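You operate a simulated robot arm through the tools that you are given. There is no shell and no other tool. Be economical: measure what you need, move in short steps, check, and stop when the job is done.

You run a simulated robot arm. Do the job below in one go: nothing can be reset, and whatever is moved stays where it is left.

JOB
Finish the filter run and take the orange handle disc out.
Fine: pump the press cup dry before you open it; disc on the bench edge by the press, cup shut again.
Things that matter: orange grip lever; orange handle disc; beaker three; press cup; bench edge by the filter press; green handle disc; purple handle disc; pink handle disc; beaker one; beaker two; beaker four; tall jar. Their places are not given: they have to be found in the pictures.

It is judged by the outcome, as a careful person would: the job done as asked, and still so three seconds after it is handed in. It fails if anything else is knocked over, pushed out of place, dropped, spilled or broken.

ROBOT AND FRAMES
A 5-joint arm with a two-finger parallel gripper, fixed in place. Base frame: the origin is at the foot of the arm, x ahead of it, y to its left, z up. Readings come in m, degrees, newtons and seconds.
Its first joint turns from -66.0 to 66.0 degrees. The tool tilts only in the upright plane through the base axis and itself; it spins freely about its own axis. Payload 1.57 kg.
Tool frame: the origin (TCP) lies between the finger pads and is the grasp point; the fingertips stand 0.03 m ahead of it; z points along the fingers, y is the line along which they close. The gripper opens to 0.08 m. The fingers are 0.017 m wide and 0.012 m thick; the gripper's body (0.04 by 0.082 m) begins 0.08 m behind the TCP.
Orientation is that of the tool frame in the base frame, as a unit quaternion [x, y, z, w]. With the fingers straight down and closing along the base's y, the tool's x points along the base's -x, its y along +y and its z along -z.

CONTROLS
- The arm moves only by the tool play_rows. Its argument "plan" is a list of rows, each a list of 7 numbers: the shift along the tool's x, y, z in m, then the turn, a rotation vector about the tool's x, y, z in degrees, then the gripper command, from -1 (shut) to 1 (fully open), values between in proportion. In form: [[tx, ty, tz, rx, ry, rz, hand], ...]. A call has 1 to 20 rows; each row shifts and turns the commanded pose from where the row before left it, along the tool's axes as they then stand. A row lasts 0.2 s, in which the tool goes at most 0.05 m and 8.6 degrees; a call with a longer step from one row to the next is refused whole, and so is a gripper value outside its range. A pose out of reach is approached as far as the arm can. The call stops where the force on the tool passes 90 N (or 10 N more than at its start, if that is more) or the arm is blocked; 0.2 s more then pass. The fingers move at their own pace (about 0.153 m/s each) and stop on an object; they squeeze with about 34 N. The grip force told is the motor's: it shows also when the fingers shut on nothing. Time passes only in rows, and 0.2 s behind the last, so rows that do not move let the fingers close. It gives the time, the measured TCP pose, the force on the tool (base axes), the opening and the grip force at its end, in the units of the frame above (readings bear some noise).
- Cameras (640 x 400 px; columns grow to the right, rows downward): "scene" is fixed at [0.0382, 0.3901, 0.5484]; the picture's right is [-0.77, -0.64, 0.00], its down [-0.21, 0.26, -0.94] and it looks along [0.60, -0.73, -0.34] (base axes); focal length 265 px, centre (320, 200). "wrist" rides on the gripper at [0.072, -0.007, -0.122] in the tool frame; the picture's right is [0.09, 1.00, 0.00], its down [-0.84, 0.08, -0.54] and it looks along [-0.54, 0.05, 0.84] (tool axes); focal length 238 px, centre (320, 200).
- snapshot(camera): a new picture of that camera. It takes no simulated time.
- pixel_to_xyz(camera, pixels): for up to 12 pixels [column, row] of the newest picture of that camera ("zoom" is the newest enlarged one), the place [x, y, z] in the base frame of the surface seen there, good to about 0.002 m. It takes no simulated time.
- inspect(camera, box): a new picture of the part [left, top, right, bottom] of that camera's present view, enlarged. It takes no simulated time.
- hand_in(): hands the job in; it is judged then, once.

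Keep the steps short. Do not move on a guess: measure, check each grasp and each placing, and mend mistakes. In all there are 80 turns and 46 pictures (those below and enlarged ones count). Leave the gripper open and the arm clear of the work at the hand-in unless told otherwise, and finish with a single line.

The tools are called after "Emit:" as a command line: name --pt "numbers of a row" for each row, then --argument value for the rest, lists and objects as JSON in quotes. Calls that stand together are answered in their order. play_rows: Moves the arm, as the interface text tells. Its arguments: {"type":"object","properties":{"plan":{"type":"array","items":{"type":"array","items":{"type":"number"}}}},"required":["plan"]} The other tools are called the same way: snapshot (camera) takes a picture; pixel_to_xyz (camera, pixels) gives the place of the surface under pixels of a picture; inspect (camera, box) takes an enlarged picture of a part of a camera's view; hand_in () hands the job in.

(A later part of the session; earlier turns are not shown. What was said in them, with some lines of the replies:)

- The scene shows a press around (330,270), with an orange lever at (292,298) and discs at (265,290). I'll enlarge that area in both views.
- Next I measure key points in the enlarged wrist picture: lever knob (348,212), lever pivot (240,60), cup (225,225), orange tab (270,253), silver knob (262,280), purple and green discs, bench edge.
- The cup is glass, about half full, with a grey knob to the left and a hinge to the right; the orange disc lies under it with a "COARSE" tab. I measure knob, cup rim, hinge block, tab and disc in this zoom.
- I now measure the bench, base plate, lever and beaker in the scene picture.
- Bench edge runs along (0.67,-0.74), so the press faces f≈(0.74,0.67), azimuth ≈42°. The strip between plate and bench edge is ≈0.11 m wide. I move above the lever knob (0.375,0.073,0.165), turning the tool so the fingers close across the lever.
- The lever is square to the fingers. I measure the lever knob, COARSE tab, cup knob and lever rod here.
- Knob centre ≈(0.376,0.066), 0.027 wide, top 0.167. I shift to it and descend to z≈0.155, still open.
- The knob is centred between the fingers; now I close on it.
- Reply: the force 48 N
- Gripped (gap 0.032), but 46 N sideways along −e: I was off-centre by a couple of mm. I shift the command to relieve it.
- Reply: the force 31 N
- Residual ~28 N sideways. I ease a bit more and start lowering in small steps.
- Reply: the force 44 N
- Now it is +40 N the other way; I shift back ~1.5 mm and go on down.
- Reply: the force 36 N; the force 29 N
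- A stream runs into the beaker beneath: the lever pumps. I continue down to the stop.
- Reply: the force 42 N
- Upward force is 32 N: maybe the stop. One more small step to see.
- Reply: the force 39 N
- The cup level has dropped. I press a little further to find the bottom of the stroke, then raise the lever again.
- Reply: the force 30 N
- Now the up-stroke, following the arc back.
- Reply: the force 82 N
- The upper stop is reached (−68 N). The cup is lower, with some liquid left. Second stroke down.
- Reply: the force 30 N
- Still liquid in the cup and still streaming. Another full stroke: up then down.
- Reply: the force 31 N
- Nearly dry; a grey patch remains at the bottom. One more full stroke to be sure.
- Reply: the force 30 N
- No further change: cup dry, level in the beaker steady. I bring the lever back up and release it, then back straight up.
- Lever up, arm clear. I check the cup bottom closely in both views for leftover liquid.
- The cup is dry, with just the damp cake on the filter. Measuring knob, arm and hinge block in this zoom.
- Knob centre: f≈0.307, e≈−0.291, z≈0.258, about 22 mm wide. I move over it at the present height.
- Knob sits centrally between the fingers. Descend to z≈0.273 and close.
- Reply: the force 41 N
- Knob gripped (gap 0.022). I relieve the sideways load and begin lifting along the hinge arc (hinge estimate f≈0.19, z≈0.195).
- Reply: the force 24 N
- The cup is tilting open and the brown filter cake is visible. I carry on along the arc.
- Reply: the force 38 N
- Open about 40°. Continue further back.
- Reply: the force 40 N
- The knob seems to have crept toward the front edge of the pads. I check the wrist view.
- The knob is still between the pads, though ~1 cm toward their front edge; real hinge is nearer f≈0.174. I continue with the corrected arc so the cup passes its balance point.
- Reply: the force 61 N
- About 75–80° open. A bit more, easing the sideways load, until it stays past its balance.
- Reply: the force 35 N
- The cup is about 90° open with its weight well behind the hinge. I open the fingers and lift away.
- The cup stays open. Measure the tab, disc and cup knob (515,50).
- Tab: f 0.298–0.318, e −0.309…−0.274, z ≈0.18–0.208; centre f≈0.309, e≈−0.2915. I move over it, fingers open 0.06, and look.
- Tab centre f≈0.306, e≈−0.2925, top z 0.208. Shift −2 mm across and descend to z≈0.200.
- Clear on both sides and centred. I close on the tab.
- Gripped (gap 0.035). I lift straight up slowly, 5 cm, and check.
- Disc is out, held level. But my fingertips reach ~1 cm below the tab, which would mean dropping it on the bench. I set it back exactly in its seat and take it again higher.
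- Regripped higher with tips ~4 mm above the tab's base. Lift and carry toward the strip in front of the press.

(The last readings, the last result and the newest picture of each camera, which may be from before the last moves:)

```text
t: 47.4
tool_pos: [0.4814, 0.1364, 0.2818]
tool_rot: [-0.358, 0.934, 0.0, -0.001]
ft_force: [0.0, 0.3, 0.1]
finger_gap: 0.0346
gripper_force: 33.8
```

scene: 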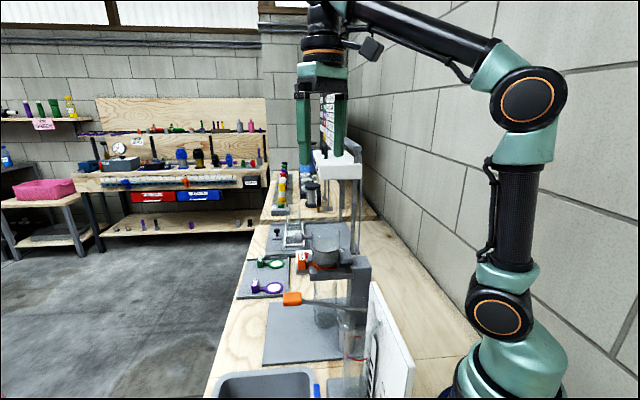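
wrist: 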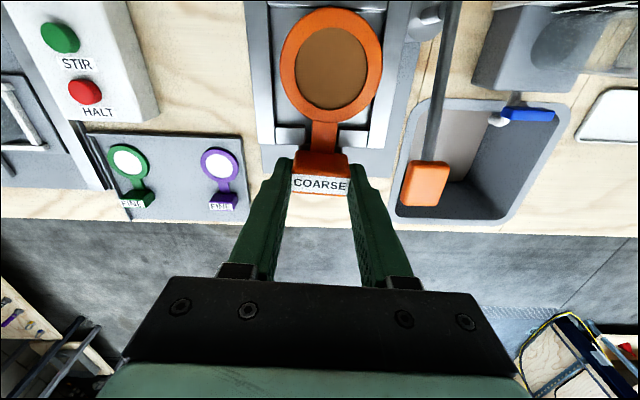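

Reached (0.481,0.136). Turn 90° so the disc will lie along the bench edge, then lower partway.

Emit:
play_rows --pt "0 0 0 0 0 -8.2 -1" --pt "0 0 0 0 0 -8.2 -1" --pt "0 0 0 0 0 -8.2 -1" --pt "0 0 0 0 0 -8.2 -1" --pt "0 0 0 0 0 -8.2 -1" --pt "0 0 0 0 0 -8.2 -1" --pt "0 0 0 0 0 -8.2 -1" --pt "0 0 0 0 0 -8.2 -1" --pt "0 0 0 0 0 -8.2 -1" --pt "0 0 0 0 0 -8.2 -1" --pt "0 0 0 0 0 -8.2 -1" --pt "0 0 0.04 0 0 0 -1" --pt "0 0 0.04 0 0 0 -1" --pt "0 0 0.04 0 0 0 -1" --pt "0 0 0 0 0 0 -1"

Emit:
snapshot --camera "scene"

Emit:
snapshot --camera "wrist"

```text
t: 50.6
tool_pos: [0.4813, 0.1362, 0.1627]
tool_rot: [0.915, -0.404, 0.0, 0.001]
ft_force: [-0.3, -0.3, -0.4]
finger_gap: 0.0346
gripper_force: 33.6
```

```text
11 pictures are left
```

scene: 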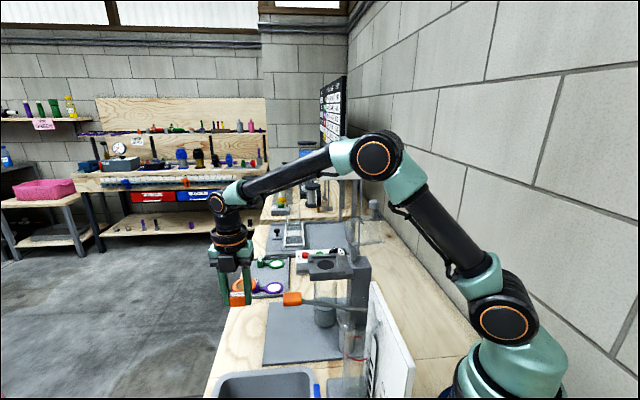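

```text
10 pictures are left
```

wrist: 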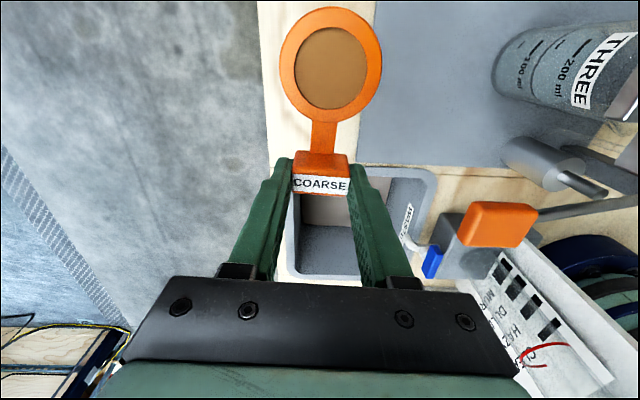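

I measure bench edge, plate edge and sink rim here before lowering.

Emit:
pixel_to_xyz --camera "wrist" --pixels '[[268, 90], [272, 140], [368, 120], [366, 80], [425, 168], [400, 168], [330, 235], [320, 188], [330, 60]]'

```text
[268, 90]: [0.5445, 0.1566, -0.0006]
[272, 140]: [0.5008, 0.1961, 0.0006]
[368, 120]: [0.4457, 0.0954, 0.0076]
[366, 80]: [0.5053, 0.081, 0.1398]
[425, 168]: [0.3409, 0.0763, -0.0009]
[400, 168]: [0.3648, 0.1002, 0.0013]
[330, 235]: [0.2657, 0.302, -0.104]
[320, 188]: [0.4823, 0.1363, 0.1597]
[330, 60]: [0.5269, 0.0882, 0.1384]
```

Disc over the middle of the strip (f≈0.449; strip 0.394–0.505). Lower to z≈0.042 first.

Emit:
play_rows --pt "0 0 0.04 0 0 0 -1" --pt "0 0 0.04 0 0 0 -1" --pt "0 0 0.03 0 0 0 -1" --pt "0 0 0.01 0 0 0 -1" --pt "0 0 0 0 0 0 -1"

Emit:
snapshot --camera "wrist"

```text
t: 51.8
tool_pos: [0.4804, 0.1356, 0.0425]
tool_rot: [0.914, -0.405, 0.0, 0.0]
ft_force: [-0.4, -0.1, -0.2]
finger_gap: 0.0344
gripper_force: 34.2
```

```text
9 pictures are left
```

wrist: 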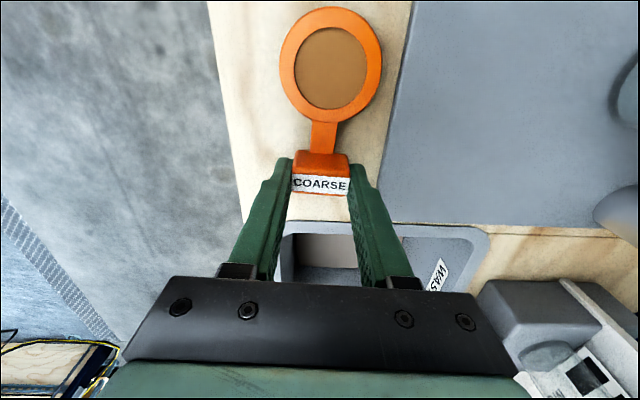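

Over bare wood, clear of plate and sink. Small steps down to feel contact.

Emit:
play_rows --pt "0 0 0.004 0 0 0 -1" --pt "0 0 0.003 0 0 0 -1" --pt "0 0 0.0015 0 0 0 -1" --pt "0 0 0 0 0 0 -1"

Emit:
pixel_to_xyz --camera "wrist" --pixels '[[330, 20], [322, 135], [320, 185]]'

```text
t: 52.8
tool_pos: [0.4793, 0.1365, 0.0352]
tool_rot: [0.914, -0.405, 0.0, 0.0]
ft_force: [0.1, 0.1, 0.0]
finger_gap: 0.0344
gripper_force: 33.9
```

```text
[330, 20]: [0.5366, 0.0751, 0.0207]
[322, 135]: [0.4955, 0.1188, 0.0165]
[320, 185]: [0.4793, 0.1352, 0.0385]
```

Emit:
play_rows --pt "0 0 0.002 0 0 0 -1" --pt "0 0 0.001 0 0 0 -1" --pt "0 0 0 0 0 0 -1"

```text
t: 53.6
tool_pos: [0.4799, 0.1366, 0.0332]
tool_rot: [0.914, -0.405, 0.001, -0.001]
ft_force: [-5.3, 0.0, 19.7]
finger_gap: 0.0345
gripper_force: 34.8
```

Contact felt (20 N up). I ease off a hair, open, and rise straight up.

Emit:
play_rows --pt "0 0 -0.0008 0 0 0 -1" --pt "0 0 0 0 0 0 0.0" --pt "0 0 0 0 0 0 0.3" --pt "0 0 0 0 0 0 0.3" --pt "0 0 -0.02 0 0 0 0.3" --pt "0 0 -0.04 0 0 0 0.3" --pt "0 0 -0.045 0 0 0 0.3" --pt "0 0 -0.045 0 0 0 0.3" --pt "0 0 -0.045 0 0 0 0.3" --pt "0 0 -0.045 0 0 0 0.3" --pt "0 0 -0.045 0 0 0 0.3" --pt "0 0 0 0 0 0 0.3"

Emit:
inspect --camera "scene" --box '[200, 190, 400, 390]'

```text
t: 56.2
tool_pos: [0.4767, 0.1389, 0.3207]
tool_rot: [0.915, -0.404, -0.001, 0.0]
ft_force: [-0.4, 0.6, 0.6]
finger_gap: 0.0517
gripper_force: 0.0
```

```text
2.00 times, centred on (300, 290) of scene
```

zoom: 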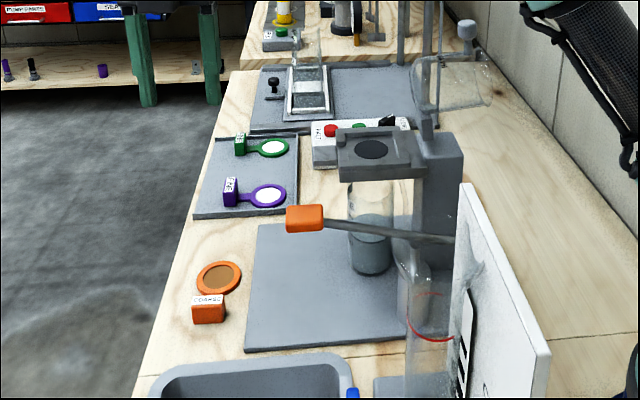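

Disc lies flat on the bench edge by the press. Now to shut the cup: I rise, turn back 90°, and move above the cup knob (f≈0.138, e≈−0.292).

Emit:
play_rows --pt "0 0 -0.036 0 0 8.2 0.3" --pt "0 0 -0.036 0 0 8.2 0.3" --pt "0 0 -0.036 0 0 8.2 0.3" --pt "0 0 0 0 0 8.2 0.3" --pt "0 0 0 0 0 8.2 0.3" --pt "0 0 0 0 0 8.2 0.3" --pt "0 0 0 0 0 8.2 0.3" --pt "0 0 0 0 0 8.2 0.3" --pt "0 0 0 0 0 8.2 0.3" --pt "0 0 0 0 0 8.2 0.3" --pt "0 0 0 0 0 8.2 0.3" --pt "0.044 -0.0108 0 0 0 0 0.3" --pt "0.044 -0.0108 0 0 0 0 0.3" --pt "0.044 -0.0108 0 0 0 0 0.3" --pt "0.044 -0.0108 0 0 0 0 0.3" --pt "0.044 -0.0108 0 0 0 0 0.3" --pt "0.044 -0.0108 0 0 0 0 0.3" --pt "0.044 -0.0107 0 0 0 0 0.3" --pt "0 0 0 0 0 0 0.3"

Emit:
snapshot --camera "wrist"

```text
t: 60.2
tool_pos: [0.2911, -0.1271, 0.4174]
tool_rot: [-0.359, 0.933, 0.0, 0.0]
ft_force: [0.1, 0.1, 0.0]
finger_gap: 0.0522
gripper_force: 0.0
out of reach, approached as far as the arm can: row 3
```

```text
7 pictures are left
```

wrist: 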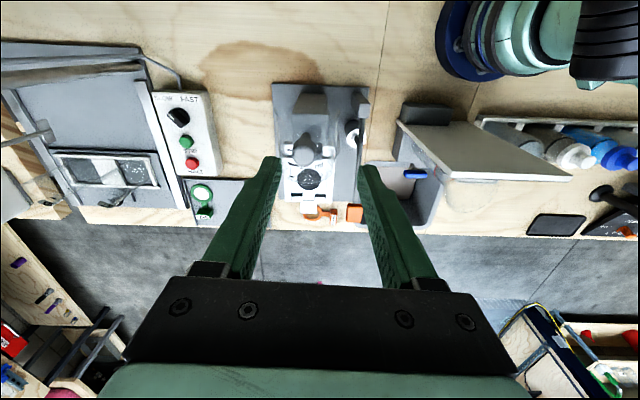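

Emit:
pixel_to_xyz --camera "wrist" --pixels '[[307, 150], [296, 152], [316, 152], [305, 140], [303, 160], [310, 130]]'

```text
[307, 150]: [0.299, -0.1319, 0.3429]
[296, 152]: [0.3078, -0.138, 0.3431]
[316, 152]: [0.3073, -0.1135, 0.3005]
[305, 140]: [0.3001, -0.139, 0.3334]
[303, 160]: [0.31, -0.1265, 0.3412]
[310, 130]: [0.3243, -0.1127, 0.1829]
```

Knob centre: f≈0.138, e≈−0.298, top z 0.343. Shift and descend to z≈0.347, then close.

Emit:
play_rows --pt "-0.008 -0.008 0.0 0 0 0 0.3" --pt "0 0 0.03 0 0 0 0.3" --pt "0 0 0.025 0 0 0 0.3" --pt "0 0 0.015 0 0 0 0.3" --pt "0 0 0 0 0 0 0.3" --pt "0 0 0 0 0 0 -1" --pt "0 0 0 0 0 0 -1" --pt "0 0 0 0 0 0 -1"

Emit:
inspect --camera "scene" --box '[285, 170, 405, 270]'

```text
t: 62.0
tool_pos: [0.3059, -0.132, 0.3492]
tool_rot: [-0.357, 0.934, -0.005, 0.005]
ft_force: [27.5, -35.6, -7.2]
finger_gap: 0.0218
gripper_force: 34.2
```

```text
4.00 times, centred on (345, 220) of scene
```

zoom: 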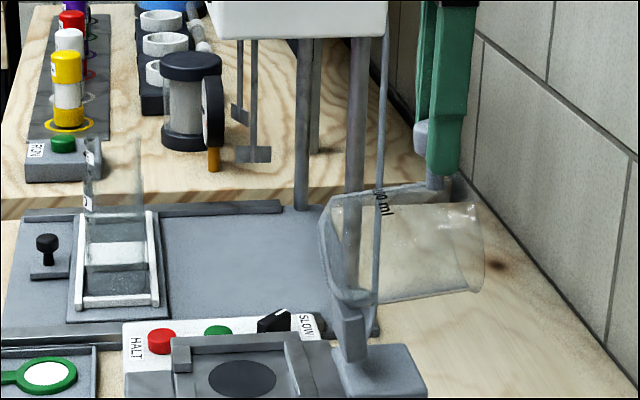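

Knob gripped. I swing it forward along the arc, first half.

Emit:
play_rows --pt "0 -0.0015 0 0 0 0 -1" --pt "-0.0076 0 -0.0015 0 0 0 -1" --pt "-0.0076 0 -0.0015 0 0 0 -1" --pt "-0.0077 0.0003 -0.0007 0 0 0 -1" --pt "-0.0077 0.0003 -0.0006 0 0 0 -1" --pt "-0.0078 0.0003 0.0001 0 0 0 -1" --pt "-0.0077 0.0003 0.0002 0 0 0 -1" --pt "-0.0077 0.0003 0.0009 0 0 0 -1" --pt "-0.0077 0.0003 0.0009 0 0 0 -1" --pt "-0.0076 0.0003 0.0017 0 0 0 -1" --pt "-0.0075 0.0003 0.0018 0 0 0 -1" --pt "0 0 0 0 0 0 -1"

Emit:
inspect --camera "scene" --box '[265, 190, 385, 290]'

```text
t: 64.6
tool_pos: [0.361, -0.076, 0.3458]
tool_rot: [-0.358, 0.934, -0.001, 0.001]
ft_force: [12.0, -18.0, 9.9]
finger_gap: 0.0218
gripper_force: 34.6
```

```text
4.00 times, centred on (325, 240) of scene
```

zoom: 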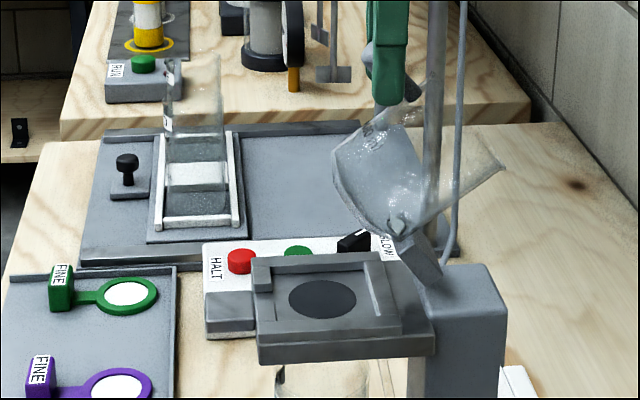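

Working well. Second half of the arc, down to nearly shut.

Emit:
play_rows --pt "-0.0073 0 0.0025 0 0 0 -1" --pt "-0.0073 0 0.0026 0 0 0 -1" --pt "-0.007 0.0003 0.0032 0 0 0 -1" --pt "-0.0071 0.0003 0.0033 0 0 0 -1" --pt "-0.0067 0 0.004 0 0 0 -1" --pt "-0.0066 0.0003 0.004 0 0 0 -1" --pt "-0.0062 0 0.0046 0 0 0 -1" --pt "-0.0061 0.0003 0.0047 0 0 0 -1" --pt "-0.0057 0 0.0053 0 0 0 -1" --pt "-0.0057 0.0003 0.0053 0 0 0 -1" --pt "-0.005 0 0.0058 0 0 0 -1" --pt "-0.0051 0.0003 0.0059 0 0 0 -1" --pt "0 0 0 0 0 0 -1"

```text
t: 67.4
tool_pos: [0.414, -0.0249, 0.2962]
tool_rot: [-0.359, 0.934, 0.0, -0.002]
ft_force: [-15.3, 17.2, 8.9]
finger_gap: 0.0223
gripper_force: 34.8
```

Emit:
play_rows --pt "-0.0045 0.0004 0.006 0 0 0 -1" --pt "-0.0044 0.0004 0.006 0 0 0 -1" --pt "-0.0035 0 0.006 0 0 0 -1" --pt "-0.003 0 0.005 0 0 0 -1" --pt "0 0 0 0 0 0 -1"

Emit:
inspect --camera "scene" --box '[265, 190, 385, 290]'

```text
t: 68.6
tool_pos: [0.4264, -0.012, 0.2716]
tool_rot: [-0.36, 0.933, 0.001, -0.003]
ft_force: [-15.4, 26.9, 11.4]
finger_gap: 0.0226
gripper_force: 35.1
```

```text
4.00 times, centred on (325, 240) of scene
```

zoom: 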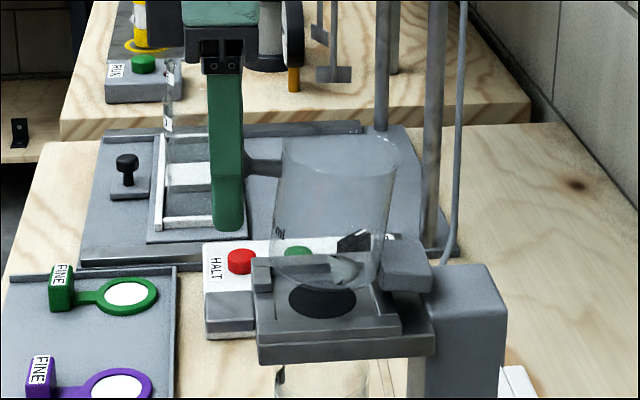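

Nearly shut, still some degrees open. Small further steps down until it seats.

Emit:
play_rows --pt "-0.002 0.0008 0.005 0 0 0 -1" --pt "-0.0015 0 0.005 0 0 0 -1" --pt "-0.001 0 0.005 0 0 0 -1" --pt "0 0 0 0 0 0 -1"

```text
t: 69.6
tool_pos: [0.4292, -0.0092, 0.2578]
tool_rot: [-0.361, 0.933, 0.0, 0.0]
ft_force: [-7.2, 30.2, 12.7]
finger_gap: 0.0224
gripper_force: 34.6
```

Emit:
play_rows --pt "-0.0005 0.0008 0.004 0 0 0 -1" --pt "-0.0005 0 0.004 0 0 0 -1" --pt "0 0 0 0 0 0 -1"

Emit:
inspect --camera "scene" --box '[265, 190, 385, 290]'

```text
t: 70.4
tool_pos: [0.43, -0.0092, 0.2502]
tool_rot: [-0.359, 0.933, -0.001, 0.002]
ft_force: [-12.1, 21.5, 31.9]
finger_gap: 0.0225
gripper_force: 35.4
```

```text
4.00 times, centred on (325, 240) of scene
```

zoom: 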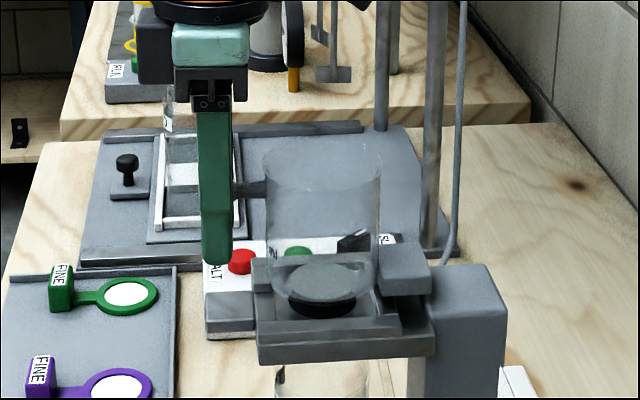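

Upright and seated (32 N). A 3 mm extra press to be sure, then release and rise clear.

Emit:
play_rows --pt "0 0 0.003 0 0 0 -1" --pt "0 0 0 0 0 0 -1"

```text
t: 71.0
tool_pos: [0.4296, -0.0101, 0.2468]
tool_rot: [-0.36, 0.933, 0.0, 0.0]
ft_force: [-14.9, 21.4, 31.9]
finger_gap: 0.022
gripper_force: 35.6
```

Force unchanged, so the pads are only sliding on the seated knob. Release and lift clear.

Emit:
play_rows --pt "0 0 0 0 0 0 0.3" --pt "0 0 0 0 0 0 0.3" --pt "0 0 -0.02 0 0 0 0.3" --pt "0 0 -0.04 0 0 0 0.3" --pt "0 0 -0.04 0 0 0 0.3" --pt "0 0 -0.04 0 0 0 0.3" --pt "0.04 0 0 0 0 0 0.5" --pt "0.04 0 -0.02 0 0 0 1" --pt "0 0 0 0 0 0 1" --pt "0 0 0 0 0 0 1"

Emit:
inspect --camera "scene" --box '[210, 200, 390, 380]'

```text
t: 73.2
tool_pos: [0.3686, -0.0612, 0.402]
tool_rot: [-0.359, 0.934, 0.0, 0.0]
ft_force: [0.3, 0.1, 0.5]
finger_gap: 0.0799
gripper_force: 0.0
```

```text
2.22 times, centred on (300, 290) of scene
```

zoom: 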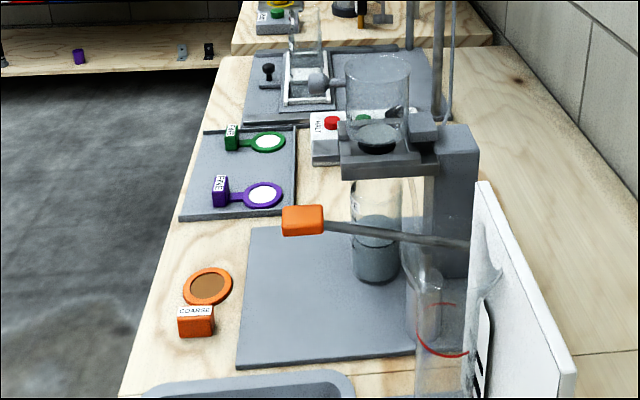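

Cup shut, disc on the bench edge, everything else in place. I check the knob height against the start (z≈0.264) and the disc.

Emit:
pixel_to_xyz --camera "zoom" --pixels '[[315, 80], [338, 85], [208, 286], [196, 325], [302, 220], [262, 195], [268, 142]]'

Emit:
inspect --camera "scene" --box '[280, 215, 370, 275]'

```text
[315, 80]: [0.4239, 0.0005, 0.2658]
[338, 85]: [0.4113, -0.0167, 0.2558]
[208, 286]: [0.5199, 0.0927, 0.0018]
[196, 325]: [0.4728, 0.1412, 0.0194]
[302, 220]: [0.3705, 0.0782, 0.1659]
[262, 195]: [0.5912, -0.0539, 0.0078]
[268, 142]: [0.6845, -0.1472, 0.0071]
```

```text
6.67 times, centred on (325, 245) of scene
```

zoom: 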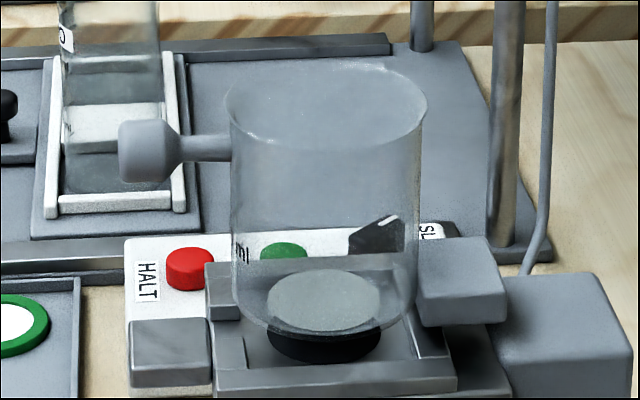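

The cup sits exactly where it did at the start, the disc lies flat on the bench edge, and the lever and the other discs have not moved. The gripper is open and clear, so I hand in.

Emit:
hand_in

```text
The job is handed in.
```

The press cup was pumped dry, the orange handle disc is lying on the bench edge by the filter press, and the cup is shut again.
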